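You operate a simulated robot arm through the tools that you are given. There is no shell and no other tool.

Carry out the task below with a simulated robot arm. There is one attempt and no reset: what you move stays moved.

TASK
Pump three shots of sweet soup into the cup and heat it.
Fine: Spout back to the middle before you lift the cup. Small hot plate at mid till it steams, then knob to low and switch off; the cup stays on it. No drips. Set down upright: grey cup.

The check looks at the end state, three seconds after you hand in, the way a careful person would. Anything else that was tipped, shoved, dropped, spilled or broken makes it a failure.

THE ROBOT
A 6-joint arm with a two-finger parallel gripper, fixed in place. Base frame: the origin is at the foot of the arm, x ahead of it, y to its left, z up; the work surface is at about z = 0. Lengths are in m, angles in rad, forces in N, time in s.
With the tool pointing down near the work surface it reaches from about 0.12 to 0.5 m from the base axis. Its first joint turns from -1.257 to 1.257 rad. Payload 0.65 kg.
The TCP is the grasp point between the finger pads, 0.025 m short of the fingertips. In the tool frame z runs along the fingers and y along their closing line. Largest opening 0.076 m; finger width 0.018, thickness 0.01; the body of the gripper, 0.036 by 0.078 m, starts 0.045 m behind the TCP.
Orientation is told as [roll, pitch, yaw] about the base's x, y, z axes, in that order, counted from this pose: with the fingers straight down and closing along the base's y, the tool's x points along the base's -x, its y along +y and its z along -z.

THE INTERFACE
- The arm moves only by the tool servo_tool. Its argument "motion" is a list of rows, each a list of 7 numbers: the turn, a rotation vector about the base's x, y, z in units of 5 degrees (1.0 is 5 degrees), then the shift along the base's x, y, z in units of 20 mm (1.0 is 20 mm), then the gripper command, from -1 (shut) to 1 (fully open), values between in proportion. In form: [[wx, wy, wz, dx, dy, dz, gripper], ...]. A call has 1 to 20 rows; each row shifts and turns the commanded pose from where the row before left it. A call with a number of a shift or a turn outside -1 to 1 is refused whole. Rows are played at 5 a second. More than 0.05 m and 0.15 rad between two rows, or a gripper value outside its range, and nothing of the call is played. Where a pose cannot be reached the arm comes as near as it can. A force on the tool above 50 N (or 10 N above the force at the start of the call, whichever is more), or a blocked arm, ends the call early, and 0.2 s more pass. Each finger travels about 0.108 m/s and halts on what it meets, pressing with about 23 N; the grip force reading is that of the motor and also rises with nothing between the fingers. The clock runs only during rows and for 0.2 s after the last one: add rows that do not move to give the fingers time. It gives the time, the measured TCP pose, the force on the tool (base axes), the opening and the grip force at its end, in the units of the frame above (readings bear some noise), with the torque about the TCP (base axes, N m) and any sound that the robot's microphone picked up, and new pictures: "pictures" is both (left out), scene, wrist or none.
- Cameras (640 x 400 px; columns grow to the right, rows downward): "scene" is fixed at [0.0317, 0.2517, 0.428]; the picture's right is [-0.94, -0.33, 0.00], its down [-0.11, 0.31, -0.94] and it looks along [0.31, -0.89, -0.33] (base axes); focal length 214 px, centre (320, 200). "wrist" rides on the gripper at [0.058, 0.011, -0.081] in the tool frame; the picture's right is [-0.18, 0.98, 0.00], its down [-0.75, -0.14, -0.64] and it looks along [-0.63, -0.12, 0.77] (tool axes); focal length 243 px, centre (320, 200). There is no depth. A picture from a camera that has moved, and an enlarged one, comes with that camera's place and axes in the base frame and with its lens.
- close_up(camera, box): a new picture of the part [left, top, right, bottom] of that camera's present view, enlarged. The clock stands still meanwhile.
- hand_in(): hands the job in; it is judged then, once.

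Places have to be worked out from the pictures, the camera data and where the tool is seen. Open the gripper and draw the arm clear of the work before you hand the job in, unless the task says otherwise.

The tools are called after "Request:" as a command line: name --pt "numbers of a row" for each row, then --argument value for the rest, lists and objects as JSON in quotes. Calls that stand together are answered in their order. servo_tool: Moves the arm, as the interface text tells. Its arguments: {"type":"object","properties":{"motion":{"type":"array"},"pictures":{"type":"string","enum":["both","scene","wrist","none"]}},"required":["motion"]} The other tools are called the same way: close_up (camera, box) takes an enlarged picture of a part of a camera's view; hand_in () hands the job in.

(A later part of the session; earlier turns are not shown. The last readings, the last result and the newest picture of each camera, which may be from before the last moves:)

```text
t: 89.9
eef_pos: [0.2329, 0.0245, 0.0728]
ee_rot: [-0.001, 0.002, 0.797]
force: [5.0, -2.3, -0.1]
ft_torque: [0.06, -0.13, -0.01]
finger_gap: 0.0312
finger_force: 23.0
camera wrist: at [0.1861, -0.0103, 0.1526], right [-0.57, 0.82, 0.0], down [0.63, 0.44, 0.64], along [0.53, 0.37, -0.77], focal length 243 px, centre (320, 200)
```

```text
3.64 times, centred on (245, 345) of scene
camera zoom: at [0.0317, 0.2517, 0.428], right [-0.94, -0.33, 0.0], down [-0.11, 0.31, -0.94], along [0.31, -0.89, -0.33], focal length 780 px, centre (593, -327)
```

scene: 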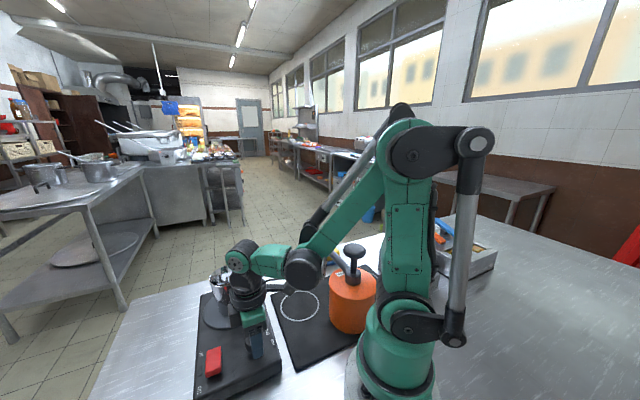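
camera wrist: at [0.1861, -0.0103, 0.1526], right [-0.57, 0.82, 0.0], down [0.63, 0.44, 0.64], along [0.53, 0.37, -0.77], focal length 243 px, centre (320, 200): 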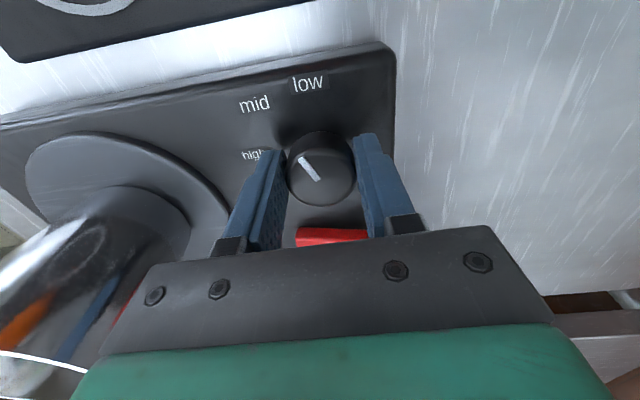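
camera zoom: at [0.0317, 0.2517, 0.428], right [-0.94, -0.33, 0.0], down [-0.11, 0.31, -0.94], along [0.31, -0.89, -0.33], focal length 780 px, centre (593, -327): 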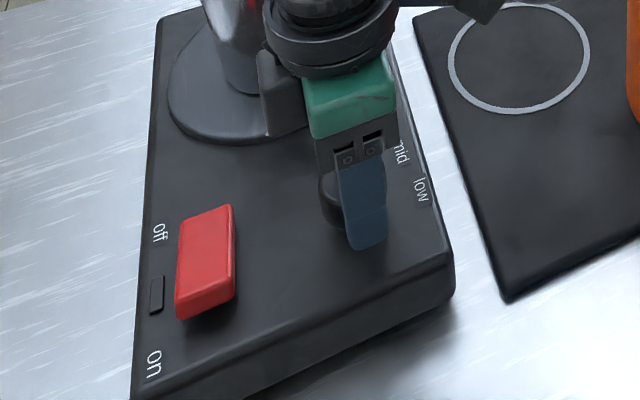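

The knob turns with the gripper and the plate stays put. I complete the remaining 22°.

Request:
servo_tool --pt "0 0 0.75 0 0 0 -1" --pt "0 0 0.75 0 0 0 -1" --pt "0 0 0.75 0 0 0 -1" --pt "0 0 0.75 0 0 0 -1" --pt "0 0 0.75 0 0 0 -1" --pt "0 0 0.75 0 0 0 -1" --pt "0 0 0 0 0 0 -1"

Request:
close_up --camera "wrist" --box '[200, 40, 440, 240]'

Request:
close_up --camera "scene" --box '[190, 290, 300, 400]'

```text
t: 91.5
eef_pos: [0.2337, 0.0235, 0.0719]
ee_rot: [-0.003, 0.003, 1.189]
force: [5.6, -3.8, -0.1]
ft_torque: [-0.13, -0.11, -0.05]
finger_gap: 0.0314
finger_force: 23.6
camera wrist: at [0.2021, -0.0269, 0.1528], right [-0.84, 0.54, 0.0], down [0.41, 0.65, 0.64], along [0.35, 0.54, -0.77], focal length 243 px, centre (320, 200)
```

scene: 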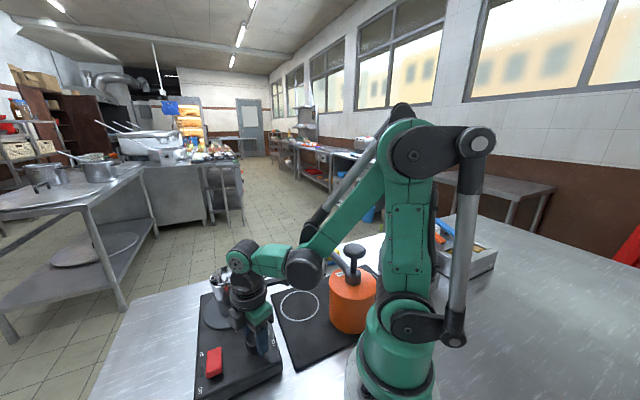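
wrist: 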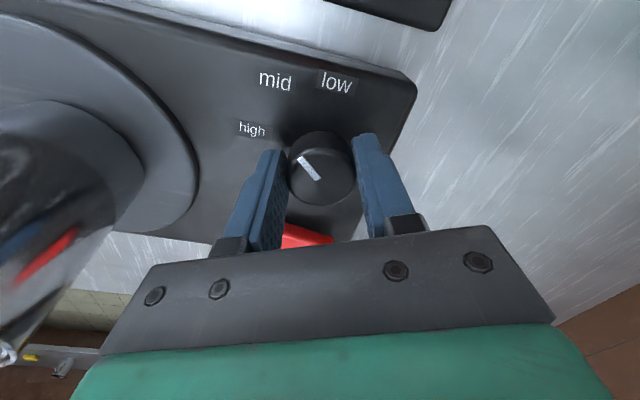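

```text
2.00 times, centred on (320, 140) of wrist
camera zoom: at [0.2021, -0.0269, 0.1528], right [-0.84, 0.54, 0.0], down [0.41, 0.65, 0.64], along [0.35, 0.54, -0.77], focal length 485 px, centre (320, 320)
```

zoom: 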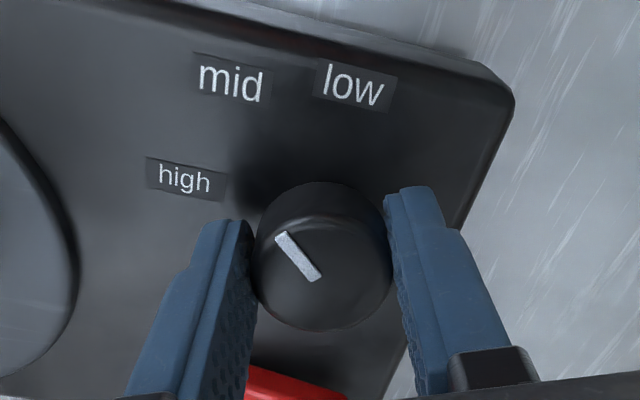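

```text
3.64 times, centred on (245, 345) of scene
camera zoom: at [0.0317, 0.2517, 0.428], right [-0.94, -0.33, 0.0], down [-0.11, 0.31, -0.94], along [0.31, -0.89, -0.33], focal length 780 px, centre (593, -327)
```

zoom: 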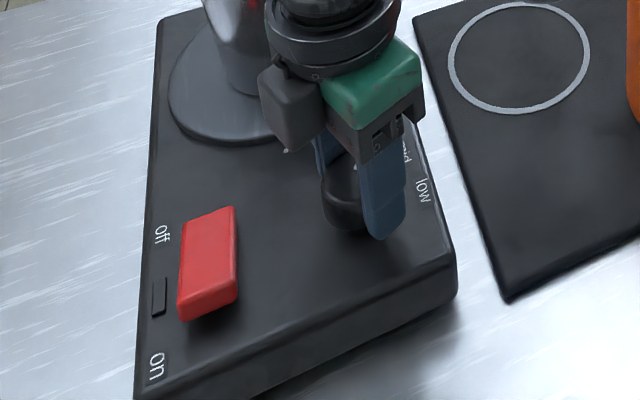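

By projection the pointer now lies at azimuth -90°, exactly towards "mid". I release the knob and rise.

Request:
servo_tool --pt "0 0 0 0 0 0 -0.1" --pt "0 0 0 0 0 0 0.2" --pt "0 0 0 0 0 0 0.2" --pt "0 0 0 0 0 0.5 0.2" --pt "0 0 0 0 0 1 0.2" --pt "0 0 0 0 0 1 0.2" --pt "0 0 0 0 0 1 0.2" --pt "0 0 0 0 0 1 0.2" --pt "0 0 0 0 0 0 0.2"

Request:
close_up --camera "wrist" --box '[200, 0, 440, 200]'

Request:
close_up --camera "scene" --box '[190, 290, 300, 400]'

```text
t: 93.5
eef_pos: [0.2353, 0.0218, 0.1615]
ee_rot: [-0.003, 0.003, 1.186]
force: [-0.7, -1.2, 0.2]
ft_torque: [0.01, 0.02, -0.01]
finger_gap: 0.0454
finger_force: 0.1
camera wrist: at [0.2027, -0.0284, 0.242], right [-0.84, 0.54, 0.0], down [0.41, 0.65, 0.64], along [0.35, 0.54, -0.77], focal length 243 px, centre (320, 200)
```

scene: 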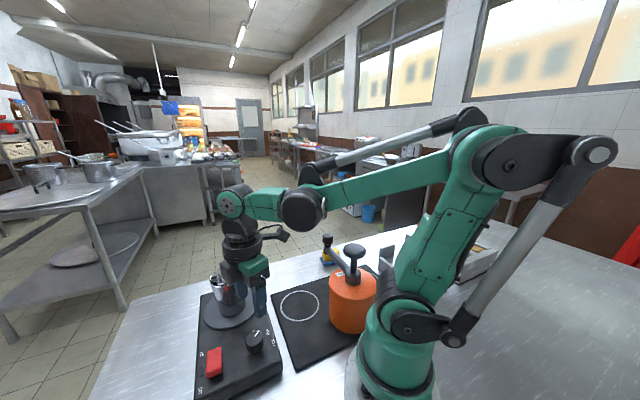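
wrist: 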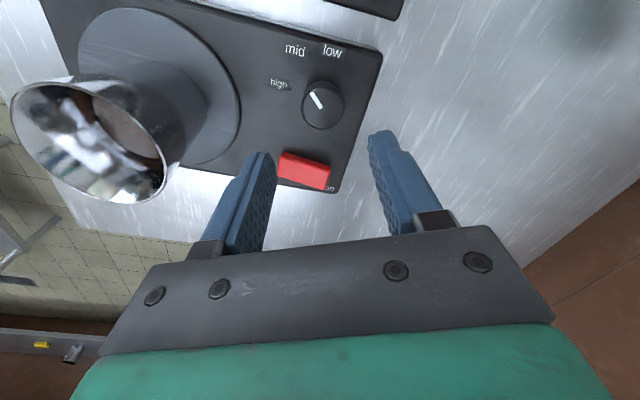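

```text
2.00 times, centred on (320, 100) of wrist
camera zoom: at [0.2027, -0.0284, 0.242], right [-0.84, 0.54, 0.0], down [0.41, 0.65, 0.64], along [0.35, 0.54, -0.77], focal length 485 px, centre (320, 400)
```

zoom: 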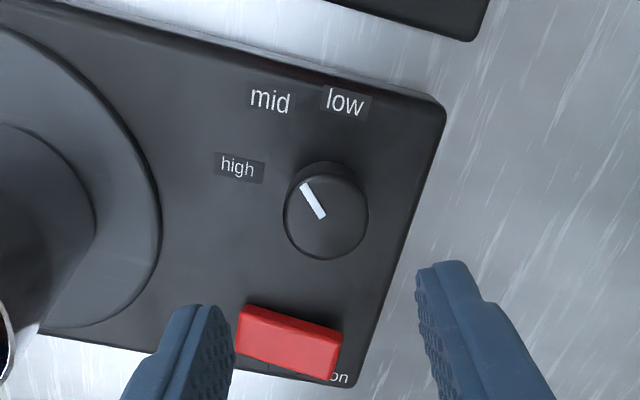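

```text
3.64 times, centred on (245, 345) of scene
camera zoom: at [0.0317, 0.2517, 0.428], right [-0.94, -0.33, 0.0], down [-0.11, 0.31, -0.94], along [0.31, -0.89, -0.33], focal length 780 px, centre (593, -327)
```

zoom: 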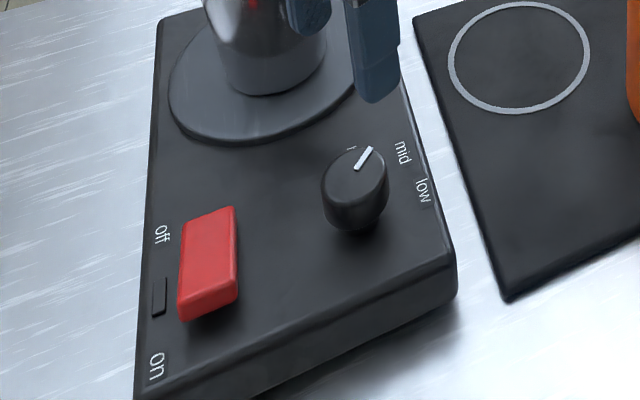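

The pointer shows "mid". Next the rocker: its raised "on" end is at about (0.271, 0.0855, 0.055). I close the fingers and move above the "on" half.

Request:
servo_tool --pt "0 0 0 0.344 0.476 -0.2 -1" --pt "0 0 0 0.344 0.476 -0.2 -1" --pt "0 0 0 0.344 0.476 -0.4 -1" --pt "0 0 0 0.344 0.476 -0.5 -1" --pt "0 0 0 0.344 0.476 -0.6 -1" --pt "0 0 0 0.344 0.476 -0.7 -1" --pt "0 0 0 0 0 0 -1"

Request:
close_up --camera "wrist" --box '[200, 0, 440, 200]'

Request:
close_up --camera "scene" --box '[170, 290, 280, 400]'

```text
t: 95.1
eef_pos: [0.2752, 0.0801, 0.1106]
ee_rot: [-0.003, 0.004, 1.187]
force: [0.3, -0.1, 0.2]
ft_torque: [0.02, -0.01, -0.02]
finger_gap: 0.0002
finger_force: 22.7
camera wrist: at [0.2438, 0.0296, 0.1901], right [-0.84, 0.54, 0.0], down [0.41, 0.65, 0.64], along [0.35, 0.54, -0.77], focal length 243 px, centre (320, 200)
```

scene: 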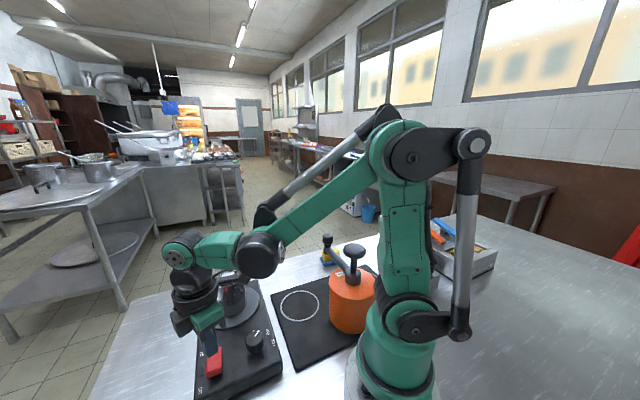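
wrist: 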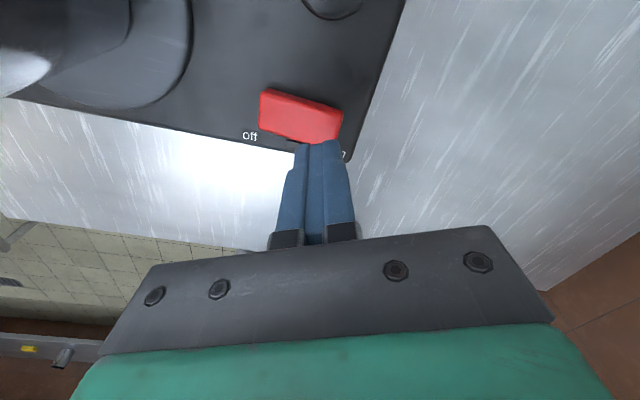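

```text
2.00 times, centred on (320, 100) of wrist
camera zoom: at [0.2438, 0.0296, 0.1901], right [-0.84, 0.54, 0.0], down [0.41, 0.65, 0.64], along [0.35, 0.54, -0.77], focal length 485 px, centre (320, 400)
```

zoom: 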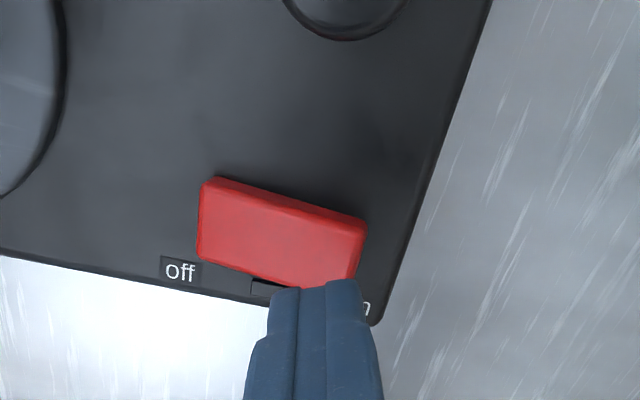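

```text
3.64 times, centred on (225, 345) of scene
camera zoom: at [0.0317, 0.2517, 0.428], right [-0.94, -0.33, 0.0], down [-0.11, 0.31, -0.94], along [0.31, -0.89, -0.33], focal length 780 px, centre (666, -327)
```

zoom: 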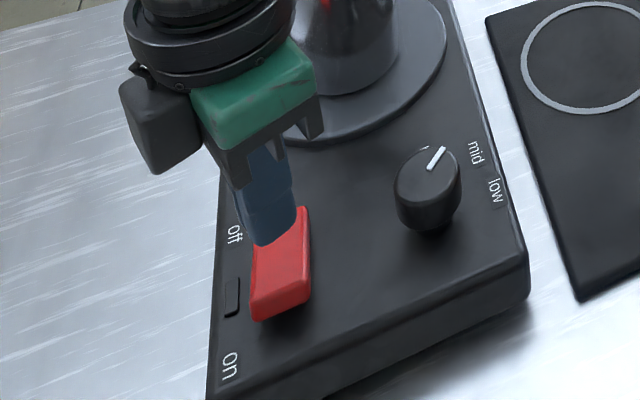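

The closed tips are above the "on" half, about 2 mm off its centre line. I trim that and lower to just above the rocker.

Request:
servo_tool --pt "0 0 0 -0.06 -0.09 -0.3 -1" --pt "0 0 0 0 0 -0.5 -1" --pt "0 0 0 0 0 -0.4 -1" --pt "0 0 0 0 0 -0.1 -1" --pt "0 0 0 0 0 0 -1"

Request:
close_up --camera "wrist" --box '[240, 50, 400, 190]'

Request:
close_up --camera "scene" --box '[180, 310, 270, 400]'

```text
t: 96.3
eef_pos: [0.2734, 0.0782, 0.0843]
ee_rot: [-0.003, 0.002, 1.187]
force: [-0.8, 0.1, -0.1]
ft_torque: [-0.01, 0.02, 0.02]
finger_gap: 0.0002
finger_force: 22.8
camera wrist: at [0.242, 0.0286, 0.1636], right [-0.84, 0.54, 0.0], down [0.41, 0.65, 0.64], along [0.35, 0.54, -0.77], focal length 243 px, centre (320, 200)
```

scene: 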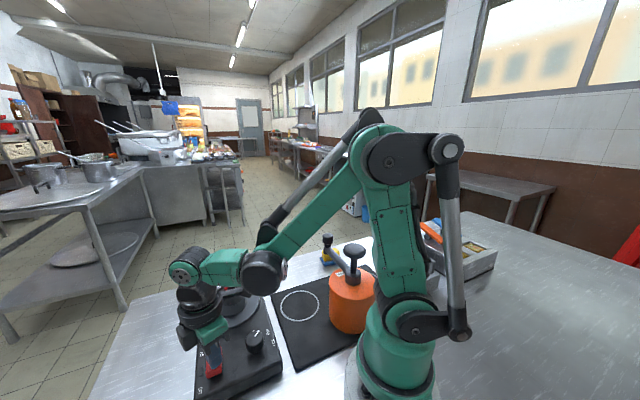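
wrist: 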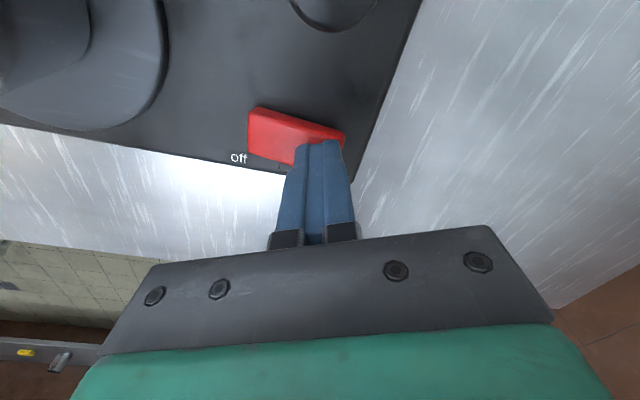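

```text
2.86 times, centred on (320, 120) of wrist
camera zoom: at [0.242, 0.0286, 0.1636], right [-0.84, 0.54, 0.0], down [0.41, 0.65, 0.64], along [0.35, 0.54, -0.77], focal length 693 px, centre (320, 429)
```

zoom: 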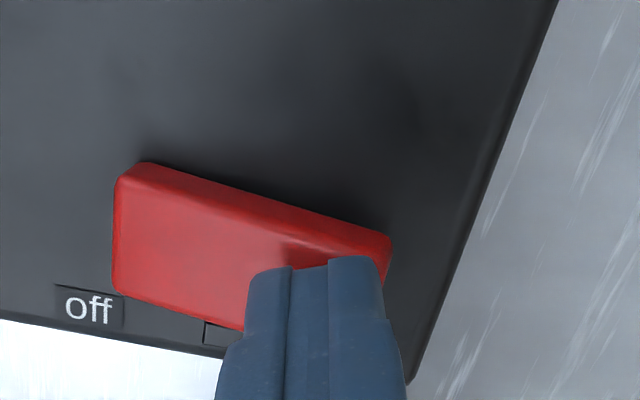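

```text
4.44 times, centred on (225, 355) of scene
camera zoom: at [0.0317, 0.2517, 0.428], right [-0.94, -0.33, 0.0], down [-0.11, 0.31, -0.94], along [0.31, -0.89, -0.33], focal length 953 px, centre (742, -489)
```

zoom: 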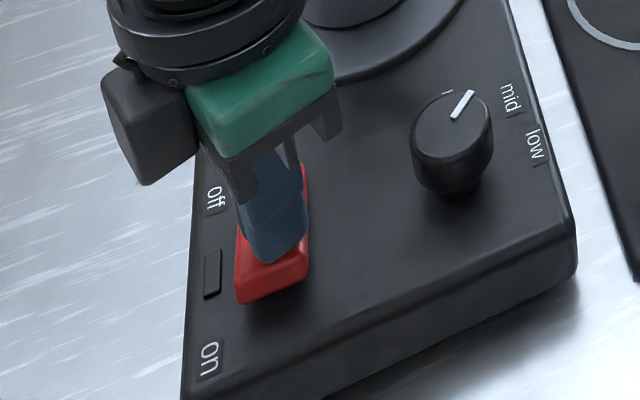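

The tips are right above the "on" half. I press down slowly and watch force, sound and the lamp.

Request:
servo_tool --pt "0 0 0 0 0 -0.1 -1" --pt "0 0 0 0 0 -0.1 -1" --pt "0 0 0 0 0 -0.1 -1" --pictures "none"

Request:
close_up --camera "scene" --box '[180, 310, 270, 400]'

```text
t: 97.1
eef_pos: [0.274, 0.0804, 0.0782]
ee_rot: [-0.004, 0.003, 1.186]
force: [-0.4, 0.7, -1.0]
ft_torque: [0.05, 0.01, 0.0]
finger_gap: 0.0
finger_force: 22.8
```

```text
4.44 times, centred on (225, 355) of scene
camera zoom: at [0.0317, 0.2517, 0.428], right [-0.94, -0.33, 0.0], down [-0.11, 0.31, -0.94], along [0.31, -0.89, -0.33], focal length 953 px, centre (742, -489)
```

zoom: 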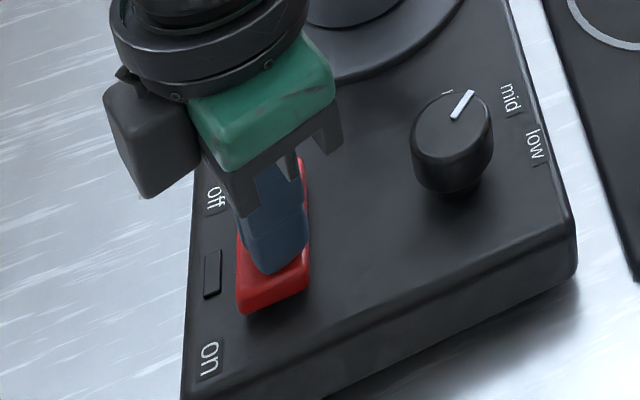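

The rocker seems to start tilting with hardly any force. I press further.

Request:
servo_tool --pt "0 0 0 0 0 -0.1 -1" --pt "0 0 0 0 0 -0.1 -1" --pictures "none"

Request:
close_up --camera "scene" --box '[180, 310, 270, 400]'

```text
t: 97.6
eef_pos: [0.274, 0.0795, 0.0761]
ee_rot: [0.003, 0.004, 1.189]
force: [-4.7, 4.6, 27.8]
ft_torque: [-0.23, -0.01, -0.03]
finger_gap: 0.0002
finger_force: 23.1
stopped in row 2: the force on the tool passed its limit at 69 N (the readings are from after the stop); the commanded pose is now the measured one
```

```text
4.44 times, centred on (225, 355) of scene
camera zoom: at [0.0316, 0.2516, 0.428], right [-0.94, -0.33, 0.0], down [-0.11, 0.31, -0.94], along [0.31, -0.89, -0.33], focal length 953 px, centre (742, -489)
```

zoom: 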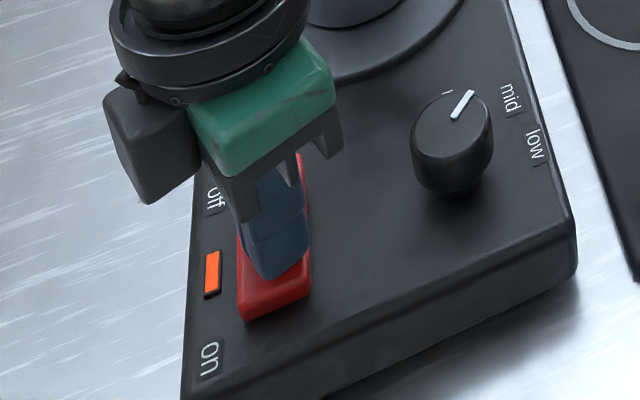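

The lamp lit orange: the plate is on. I lift off and look for steam.

Request:
servo_tool --pt "0 0 0 0 0 0.3 -1" --pt "0 0 0 0 0 0.7 -1" --pt "0 0 0 0 0 1 -1" --pt "0 0 0 0 0 1 -1" --pt "0 0 0 0 0 1 -1"

Request:
close_up --camera "scene" --box '[160, 220, 300, 400]'

```text
t: 98.8
eef_pos: [0.2735, 0.0794, 0.1566]
ee_rot: [0.002, 0.004, 1.186]
force: [0.5, -0.9, 0.6]
ft_torque: [0.01, 0.02, -0.02]
finger_gap: 0.0001
finger_force: 22.8
camera wrist: at [0.2414, 0.0286, 0.2371], right [-0.84, 0.54, 0.0], down [0.41, 0.65, 0.64], along [0.34, 0.54, -0.77], focal length 243 px, centre (320, 200)
```

scene: 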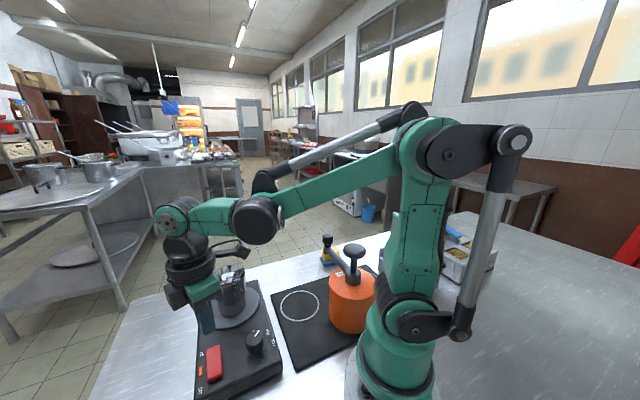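
wrist: 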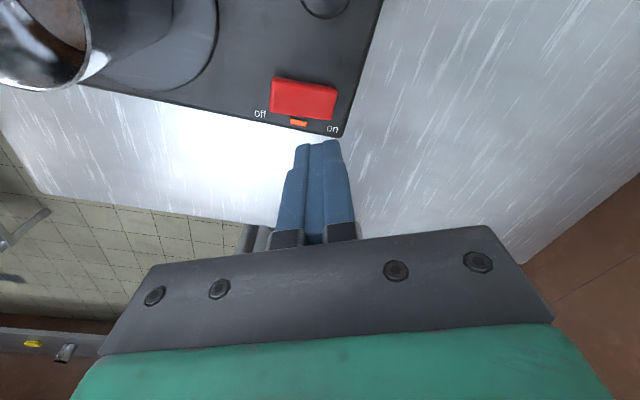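

```text
2.22 times, centred on (230, 310) of scene
camera zoom: at [0.0317, 0.2517, 0.428], right [-0.94, -0.33, 0.0], down [-0.11, 0.31, -0.94], along [0.31, -0.89, -0.33], focal length 477 px, centre (520, -44)
```

zoom: 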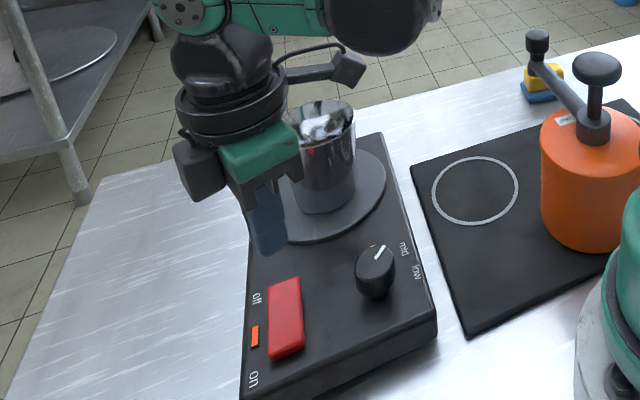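

The rocker is down on "on", lamp lit, knob at "mid". While it heats I go back above the knob, ready to turn it, from where both cameras can see the cup.

Request:
servo_tool --pt "0 0 0 -0.3275 -0.469 0 -1" --pt "0 0 0 -0.3275 -0.469 0 -1" --pt "0 0 0 -0.3275 -0.469 0 0.2" --pt "0 0 0 -0.3275 -0.469 0 0.2" --pt "0 0 0 -0.3275 -0.469 0 0.2" --pt "0 0 0 -0.3275 -0.469 0 0.2" --pt "0 0 0 0 0 0 0.2"

Request:
close_up --camera "wrist" --box '[200, 0, 440, 200]'

Request:
close_up --camera "scene" --box '[180, 220, 290, 330]'

```text
t: 100.4
eef_pos: [0.2326, 0.0227, 0.1568]
ee_rot: [0.001, 0.005, 1.19]
force: [0.1, 0.6, -0.9]
ft_torque: [-0.02, 0.02, -0.04]
finger_gap: 0.0457
finger_force: 0.1
camera wrist: at [0.2018, -0.0274, 0.237], right [-0.84, 0.54, 0.0], down [0.41, 0.65, 0.64], along [0.34, 0.54, -0.77], focal length 243 px, centre (320, 200)
```

scene: 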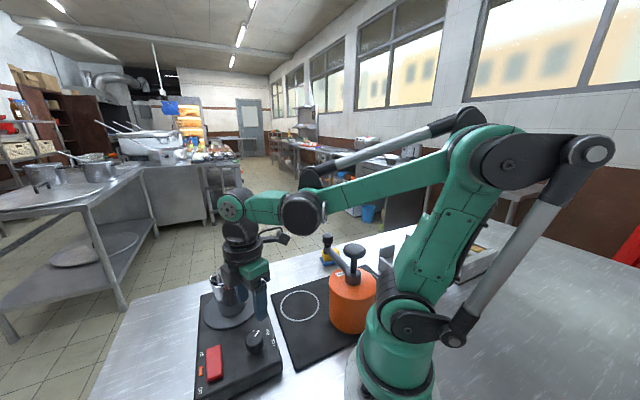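
wrist: 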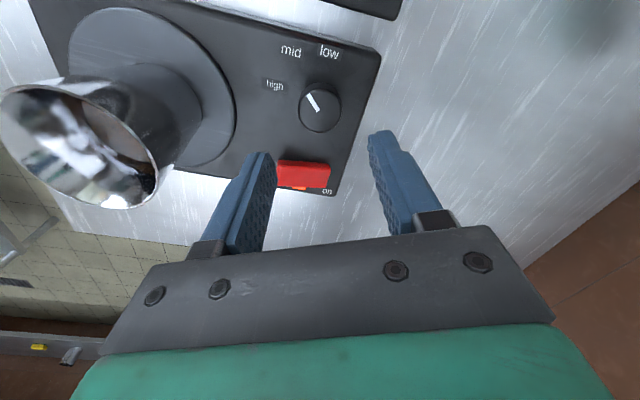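

```text
2.00 times, centred on (320, 100) of wrist
camera zoom: at [0.2018, -0.0274, 0.237], right [-0.84, 0.54, 0.0], down [0.41, 0.65, 0.64], along [0.34, 0.54, -0.77], focal length 485 px, centre (320, 400)
```

zoom: 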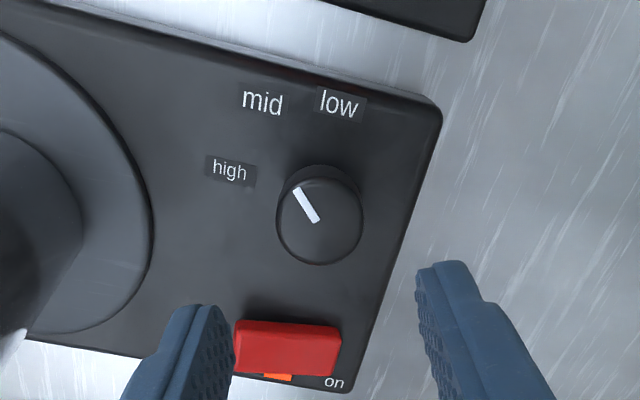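

```text
3.64 times, centred on (235, 275) of scene
camera zoom: at [0.0317, 0.2517, 0.428], right [-0.94, -0.33, 0.0], down [-0.11, 0.31, -0.94], along [0.31, -0.89, -0.33], focal length 780 px, centre (629, -73)
```

zoom: 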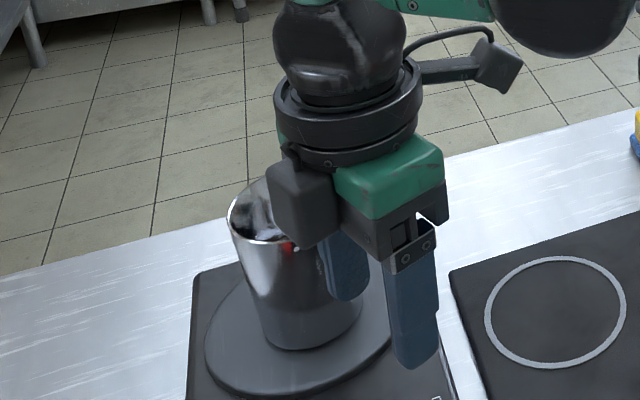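

No steam yet. I wait two seconds here and look again.

Request:
servo_tool --pt "0 0 0 0 0 0 0.2" --pt "0 0 0 0 0 0 0.2" --pt "0 0 0 0 0 0 0.2" --pt "0 0 0 0 0 0 0.2" --pt "0 0 0 0 0 0 0.2" --pt "0 0 0 0 0 0 0.2" --pt "0 0 0 0 0 0 0.2" --pt "0 0 0 0 0 0 0.2"

Request:
close_up --camera "scene" --box '[170, 200, 310, 340]'

```text
t: 102.2
eef_pos: [0.2314, 0.0247, 0.1567]
ee_rot: [0.003, 0.003, 1.186]
force: [0.7, 0.9, 0.5]
ft_torque: [-0.01, -0.05, 0.01]
finger_gap: 0.0453
finger_force: 0.0
camera wrist: at [0.2019, -0.0273, 0.237], right [-0.84, 0.54, 0.0], down [0.41, 0.65, 0.64], along [0.34, 0.54, -0.77], focal length 243 px, centre (320, 200)
```

scene: 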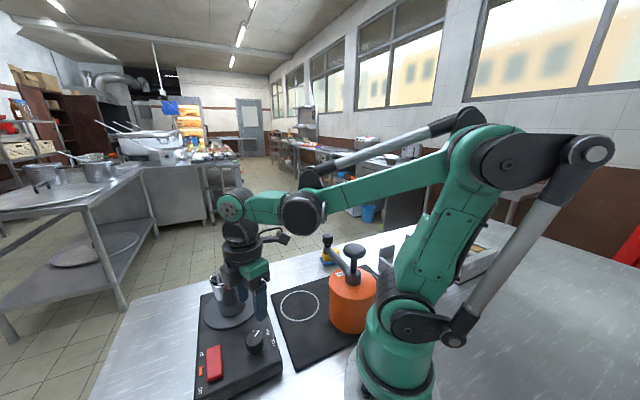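
wrist: 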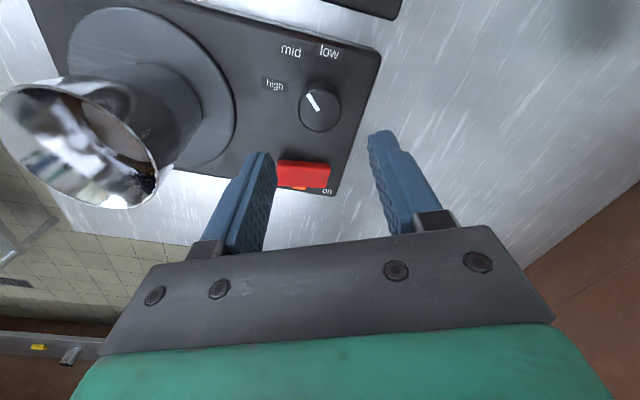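

```text
2.86 times, centred on (240, 270) of scene
camera zoom: at [0.0317, 0.2517, 0.428], right [-0.94, -0.33, 0.0], down [-0.11, 0.31, -0.94], along [0.31, -0.89, -0.33], focal length 613 px, centre (549, 0)
```

zoom: 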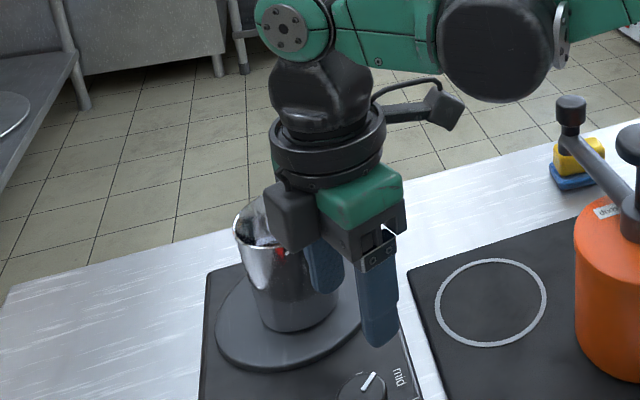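

Still no steam, and the gripper half hides the cup in the scene view. I draw back 5 cm towards the base for a clear view and wait.

Request:
servo_tool --pt "0 0 0 -0.8 0 0 0.2" --pt "0 0 0 -0.8 0 0 0.2" --pt "0 0 0 -0.8 0 0 0.2" --pt "0 0 0 0 0 0 0.2" --pt "0 0 0 0 0 0 0.2" --pt "0 0 0 0 0 0 0.2" --pt "0 0 0 0 0 0 0.2" --pt "0 0 0 0 0 0 0.2"

Request:
close_up --camera "scene" --box '[170, 200, 310, 340]'

```text
t: 104.0
eef_pos: [0.1852, 0.0237, 0.1562]
ee_rot: [0.001, 0.004, 1.187]
force: [0.1, 0.2, -0.1]
ft_torque: [0.03, -0.03, -0.01]
finger_gap: 0.0456
finger_force: 0.1
camera wrist: at [0.1538, -0.0277, 0.2361], right [-0.84, 0.54, 0.0], down [0.41, 0.65, 0.64], along [0.34, 0.54, -0.77], focal length 243 px, centre (320, 200)
```

scene: 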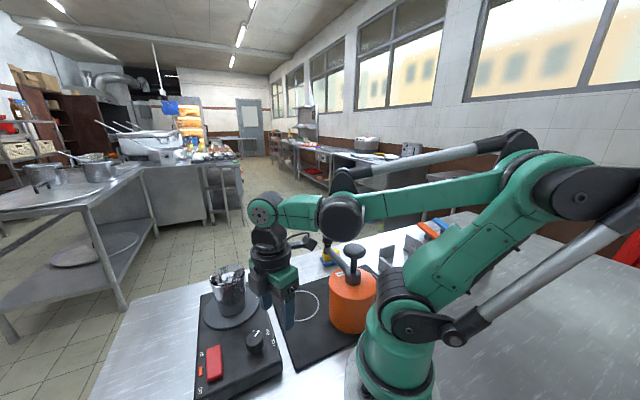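
wrist: 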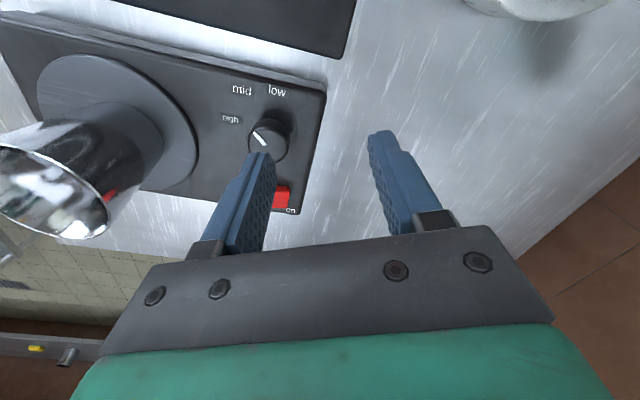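

```text
2.86 times, centred on (240, 270) of scene
camera zoom: at [0.0317, 0.2517, 0.428], right [-0.94, -0.33, 0.0], down [-0.11, 0.31, -0.94], along [0.31, -0.89, -0.33], focal length 613 px, centre (549, 0)
```

zoom: 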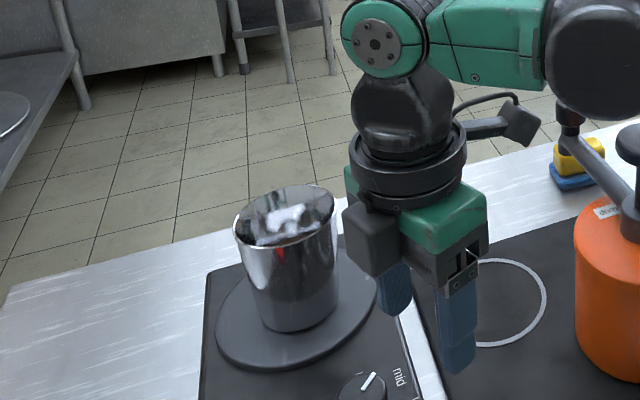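

Clear view now, no steam yet at t=104. I wait three more seconds.

Request:
servo_tool --pt "0 0 0 0 0 0 0.2" --pt "0 0 0 0 0 0 0.2" --pt "0 0 0 0 0 0 0.2" --pt "0 0 0 0 0 0 0.2" --pt "0 0 0 0 0 0 0.2" --pt "0 0 0 0 0 0 0.2" --pt "0 0 0 0 0 0 0.2" --pt "0 0 0 0 0 0 0.2" --pt "0 0 0 0 0 0 0.2" --pt "0 0 0 0 0 0 0.2" --pt "0 0 0 0 0 0 0.2" --pt "0 0 0 0 0 0 0.2" --pt "0 0 0 0 0 0 0.2" --pictures "none"

Request:
close_up --camera "scene" --box '[170, 200, 310, 340]'

```text
t: 106.8
eef_pos: [0.1846, 0.0238, 0.1541]
ee_rot: [0.003, 0.005, 1.187]
force: [0.0, 0.0, -0.1]
ft_torque: [-0.06, 0.0, 0.04]
finger_gap: 0.0456
finger_force: 0.1
```

```text
2.86 times, centred on (240, 270) of scene
camera zoom: at [0.0317, 0.2517, 0.428], right [-0.94, -0.33, 0.0], down [-0.11, 0.31, -0.94], along [0.31, -0.89, -0.33], focal length 613 px, centre (549, 0)
```

zoom: 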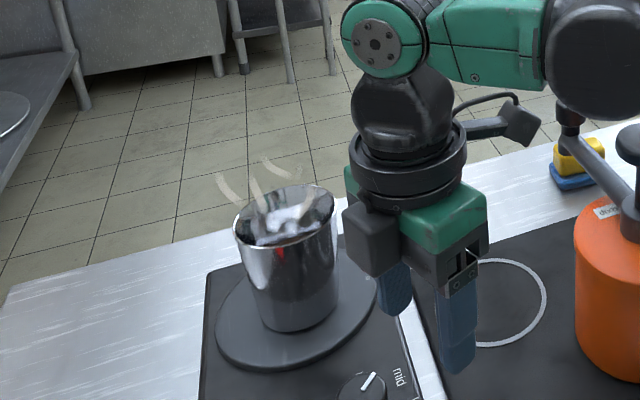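

Steam is rising. I go straight back over the knob and down around it.

Request:
servo_tool --pt "0 0 0 0.8 0 0 0.2" --pt "0 0 0 0.8 0 0 0.2" --pt "0 0 0 0.8 0 0 0.2" --pt "0 0 0 0 0 -0.8 0.2" --pt "0 0 0 0 0 -0.9 0.2" --pt "0 0 0 0 0 -0.9 0.2" --pt "0 0 0 0 0 -0.8 0.2" --pt "0 0 0 0 0 -0.5 0.2" --pt "0 0 0 0 0 -0.3 0.2"

Request:
close_up --camera "wrist" --box '[200, 40, 440, 240]'

```text
t: 108.8
eef_pos: [0.2328, 0.0241, 0.0725]
ee_rot: [0.001, 0.003, 1.188]
force: [0.1, 0.1, -0.4]
ft_torque: [0.02, -0.02, 0.02]
finger_gap: 0.0457
finger_force: 0.0
camera wrist: at [0.2022, -0.0269, 0.153], right [-0.84, 0.54, 0.0], down [0.41, 0.65, 0.64], along [0.34, 0.54, -0.77], focal length 243 px, centre (320, 200)
```

scene: 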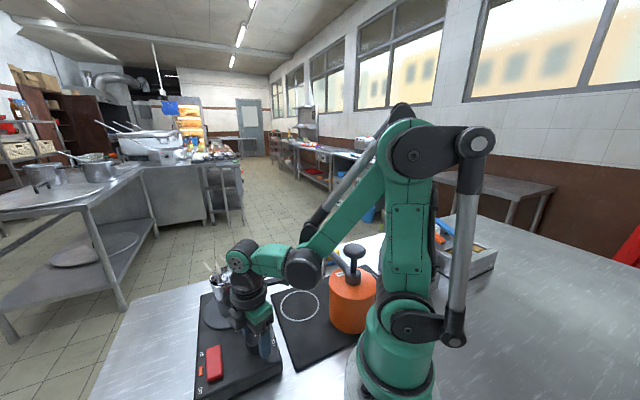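
wrist: 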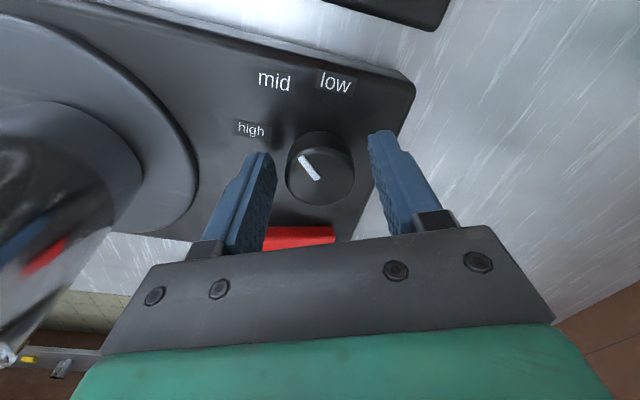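

```text
2.00 times, centred on (320, 140) of wrist
camera zoom: at [0.2022, -0.0269, 0.153], right [-0.84, 0.54, 0.0], down [0.41, 0.65, 0.64], along [0.34, 0.54, -0.77], focal length 485 px, centre (320, 320)
```

zoom: 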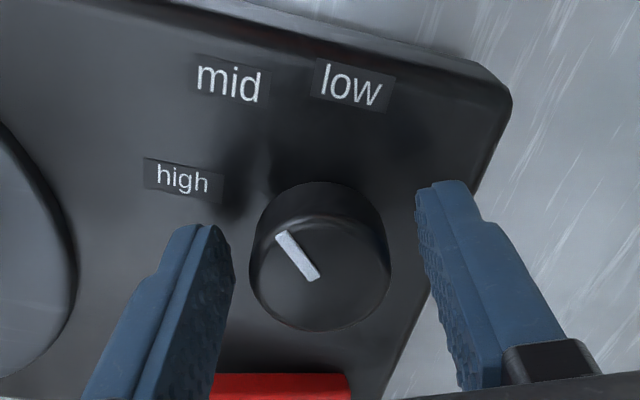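

The knob is about 1 mm off centre between the fingers. I trim that and close on it.

Request:
servo_tool --pt "0 0 0 0.045 -0.018 0 0.0" --pt "0 0 0 0 0 0 -0.15" --pt "0 0 0 0 0 0 -1" --pictures "none"

Request:
close_up --camera "wrist" --box '[200, 40, 440, 240]'

```text
t: 109.6
eef_pos: [0.2333, 0.0222, 0.0719]
ee_rot: [0.006, 0.003, 1.191]
force: [-16.0, 4.2, 0.2]
ft_torque: [0.2, 0.33, 0.02]
finger_gap: 0.0314
finger_force: 22.8
```

```text
2.00 times, centred on (320, 140) of wrist
camera zoom: at [0.2029, -0.0275, 0.1526], right [-0.84, 0.54, 0.0], down [0.42, 0.65, 0.64], along [0.34, 0.54, -0.77], focal length 485 px, centre (320, 320)
```

zoom: 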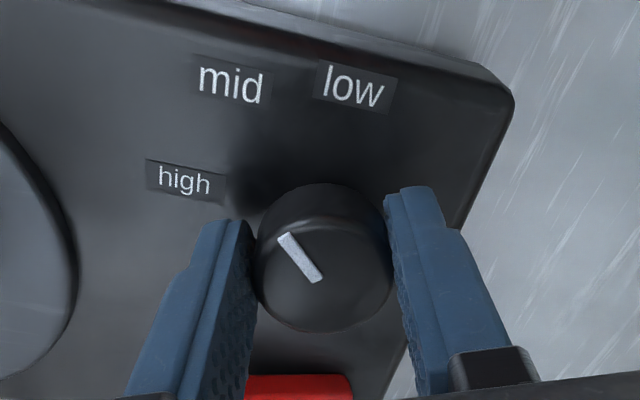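

The trim was the wrong way (16 N side force), so I undo it and turn the knob back by 45° to "low".

Request:
servo_tool --pt "0 0 0 -0.042 0.016 0 -1" --pt "0 0 -0.75 0 0 0 -1" --pt "0 0 -0.75 0 0 0 -1" --pt "0 0 -0.75 0 0 0 -1" --pt "0 0 -0.75 0 0 0 -1" --pt "0 0 -0.75 0 0 0 -1" --pt "0 0 -0.75 0 0 0 -1" --pictures "none"

Request:
close_up --camera "wrist" --box '[200, 40, 440, 240]'

Request:
close_up --camera "scene" --box '[180, 210, 300, 400]'

```text
t: 111.2
eef_pos: [0.2335, 0.0227, 0.0738]
ee_rot: [0.004, 0.003, 0.794]
force: [-20.4, 15.2, 10.9]
ft_torque: [0.15, 0.71, 0.09]
finger_gap: 0.0312
finger_force: 23.0
```

```text
2.00 times, centred on (320, 140) of wrist
camera zoom: at [0.1858, -0.0113, 0.1528], right [-0.57, 0.82, 0.0], down [0.63, 0.44, 0.64], along [0.52, 0.37, -0.77], focal length 485 px, centre (320, 320)
```

zoom: 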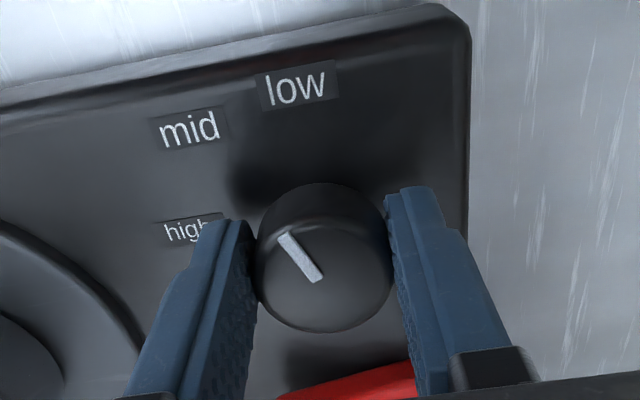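

```text
2.11 times, centred on (240, 305) of scene
camera zoom: at [0.0317, 0.2517, 0.428], right [-0.94, -0.33, 0.0], down [-0.11, 0.31, -0.94], along [0.31, -0.89, -0.33], focal length 452 px, centre (488, -21)
```

zoom: 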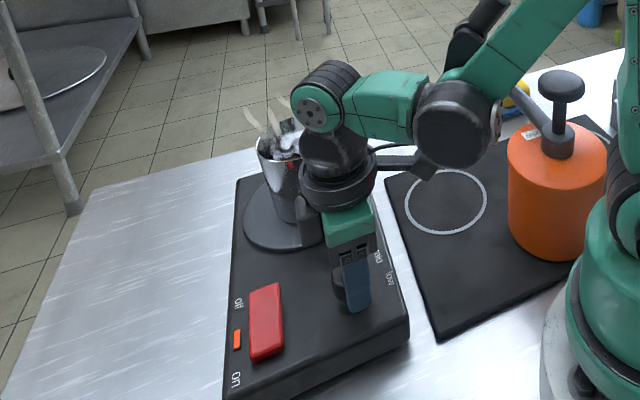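

Side force has grown to 25 N, so I follow it by about 1 mm while completing the turn.

Request:
servo_tool --pt "0 0 -0.375 -0.025 0.02 0.015 -1" --pt "0 0 -0.375 -0.02 0.013 0 -1" --pt "0 0 -0.75 0 0 0 -1" --pt "0 0 -0.75 0 0 0 -1" --pictures "none"

Request:
close_up --camera "scene" --box '[190, 290, 300, 400]'

```text
t: 112.2
eef_pos: [0.2331, 0.0245, 0.073]
ee_rot: [0.0, 0.005, 0.598]
force: [-10.9, 5.1, -0.4]
ft_torque: [0.08, 0.23, 0.03]
finger_gap: 0.0311
finger_force: 23.0
```

```text
3.64 times, centred on (245, 345) of scene
camera zoom: at [0.0317, 0.2517, 0.428], right [-0.94, -0.33, 0.0], down [-0.11, 0.31, -0.94], along [0.31, -0.89, -0.33], focal length 780 px, centre (593, -327)
```

zoom: 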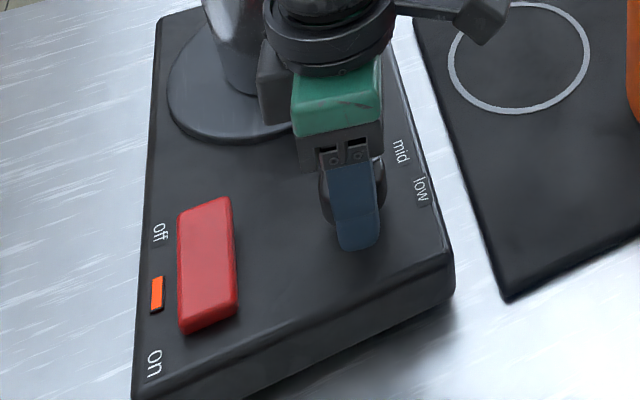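

Load is down to 12 N and the plate has not shifted. I finish the last 11°.

Request:
servo_tool --pt "0 0 -0.75 -0.025 0.012 0 -1" --pt "0 0 -0.75 0 0 0 -1" --pt "0 0 -0.75 0 0 0 -1" --pt "0 0 0 0 0 0 -1"

Request:
close_up --camera "wrist" --box '[200, 40, 440, 240]'

Request:
close_up --camera "scene" --box '[190, 290, 300, 400]'

```text
t: 113.2
eef_pos: [0.2322, 0.0261, 0.0723]
ee_rot: [-0.001, 0.0, 0.402]
force: [2.7, 4.0, 21.7]
ft_torque: [0.14, -0.03, -0.03]
finger_gap: 0.0311
finger_force: 22.8
camera wrist: at [0.1764, 0.0109, 0.1525], right [-0.21, 0.98, 0.0], down [0.75, 0.16, 0.64], along [0.63, 0.14, -0.77], focal length 243 px, centre (320, 200)
```

scene: 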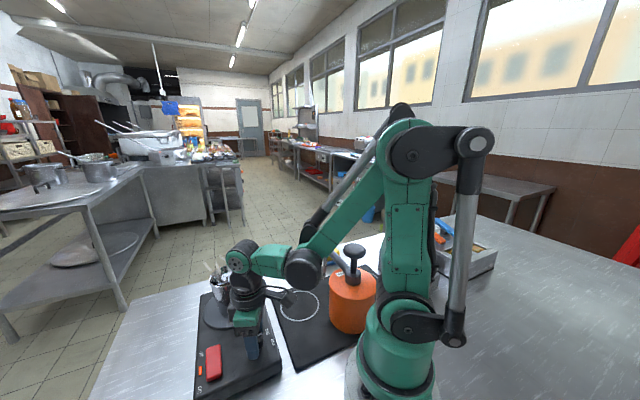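
wrist: 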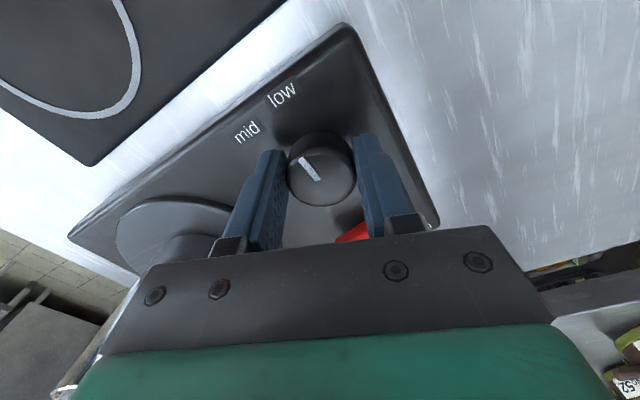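

```text
2.00 times, centred on (320, 140) of wrist
camera zoom: at [0.1764, 0.0109, 0.1525], right [-0.21, 0.98, 0.0], down [0.75, 0.16, 0.64], along [0.63, 0.14, -0.77], focal length 485 px, centre (320, 320)
```

zoom: 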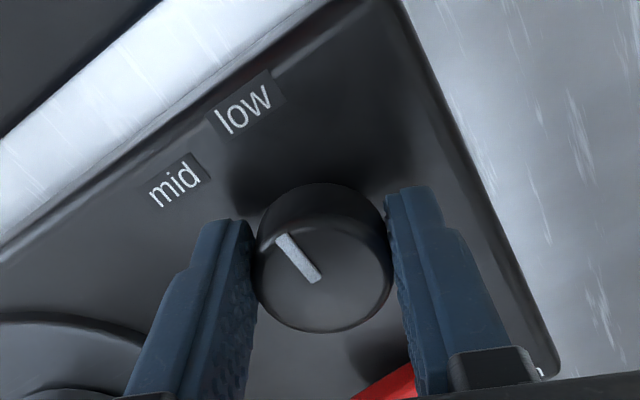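

```text
3.64 times, centred on (245, 345) of scene
camera zoom: at [0.0316, 0.2516, 0.428], right [-0.94, -0.33, 0.0], down [-0.11, 0.31, -0.94], along [0.31, -0.89, -0.33], focal length 780 px, centre (593, -327)
```

zoom: 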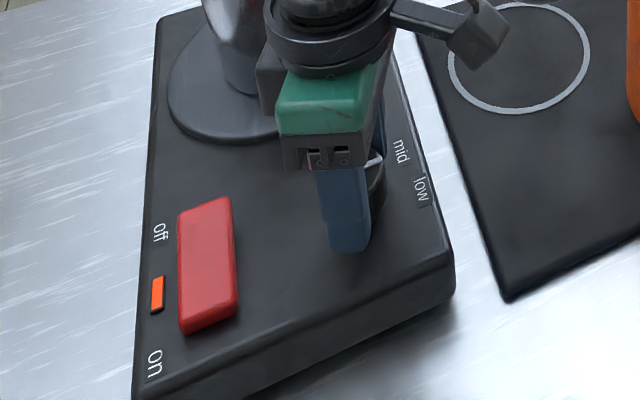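

The pointer is back on "low", exactly as at the start. I release and rise, then check it.

Request:
servo_tool --pt "0 0 0 0 0 0.02 -0.1" --pt "0 0 0 0 0 0 0.2" --pt "0 0 0 0 0 0.4 0.2" --pt "0 0 0 0 0 1 0.2" --pt "0 0 0 0 0 1 0.2" --pt "0 0 0 0 0 1 -1" --pt "0 0 0 0 0 0.6 -1"

Request:
close_up --camera "wrist" --box '[200, 0, 440, 200]'

Request:
close_up --camera "scene" --box '[180, 210, 300, 400]'

```text
t: 114.8
eef_pos: [0.2333, 0.0242, 0.1546]
ee_rot: [0.001, 0.001, 0.402]
force: [-0.5, 0.1, 0.7]
ft_torque: [0.03, -0.01, 0.0]
finger_gap: 0.0
finger_force: 23.1
camera wrist: at [0.1754, 0.01, 0.2345], right [-0.22, 0.98, 0.0], down [0.75, 0.16, 0.64], along [0.63, 0.14, -0.77], focal length 243 px, centre (320, 200)
```

scene: 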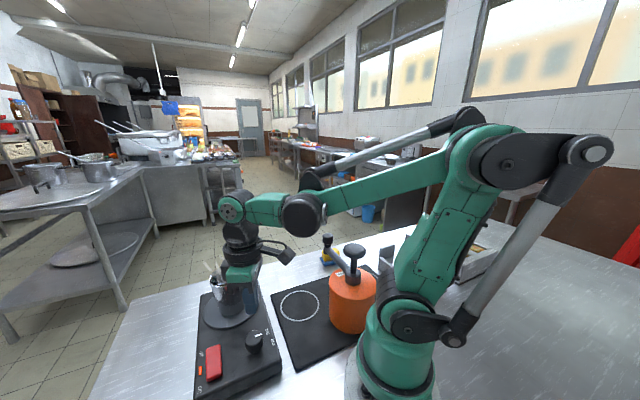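
wrist: 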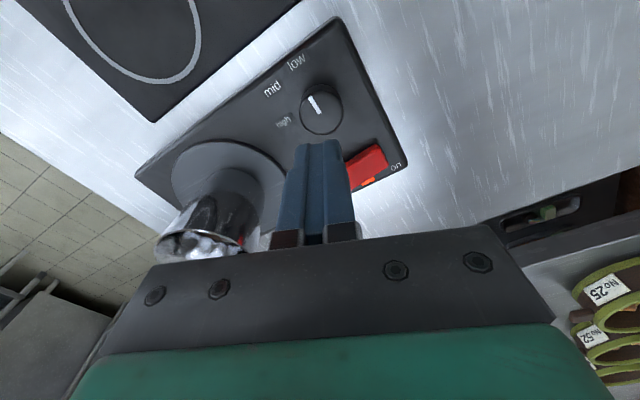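

```text
2.00 times, centred on (320, 100) of wrist
camera zoom: at [0.1754, 0.01, 0.2345], right [-0.22, 0.98, 0.0], down [0.75, 0.16, 0.64], along [0.63, 0.14, -0.77], focal length 485 px, centre (320, 400)
```

zoom: 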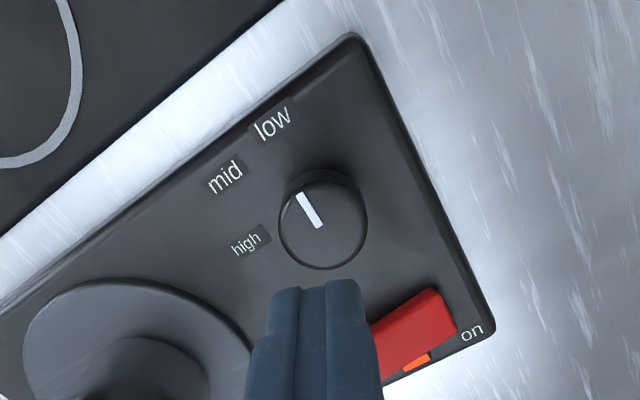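

```text
2.11 times, centred on (240, 305) of scene
camera zoom: at [0.0317, 0.2517, 0.428], right [-0.94, -0.33, 0.0], down [-0.11, 0.31, -0.94], along [0.31, -0.89, -0.33], focal length 452 px, centre (488, -21)
```

zoom: 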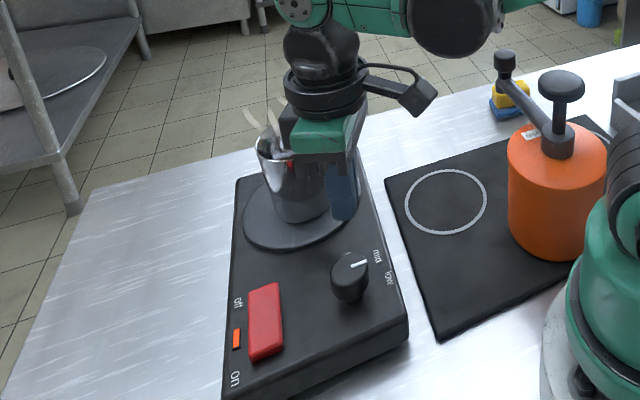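

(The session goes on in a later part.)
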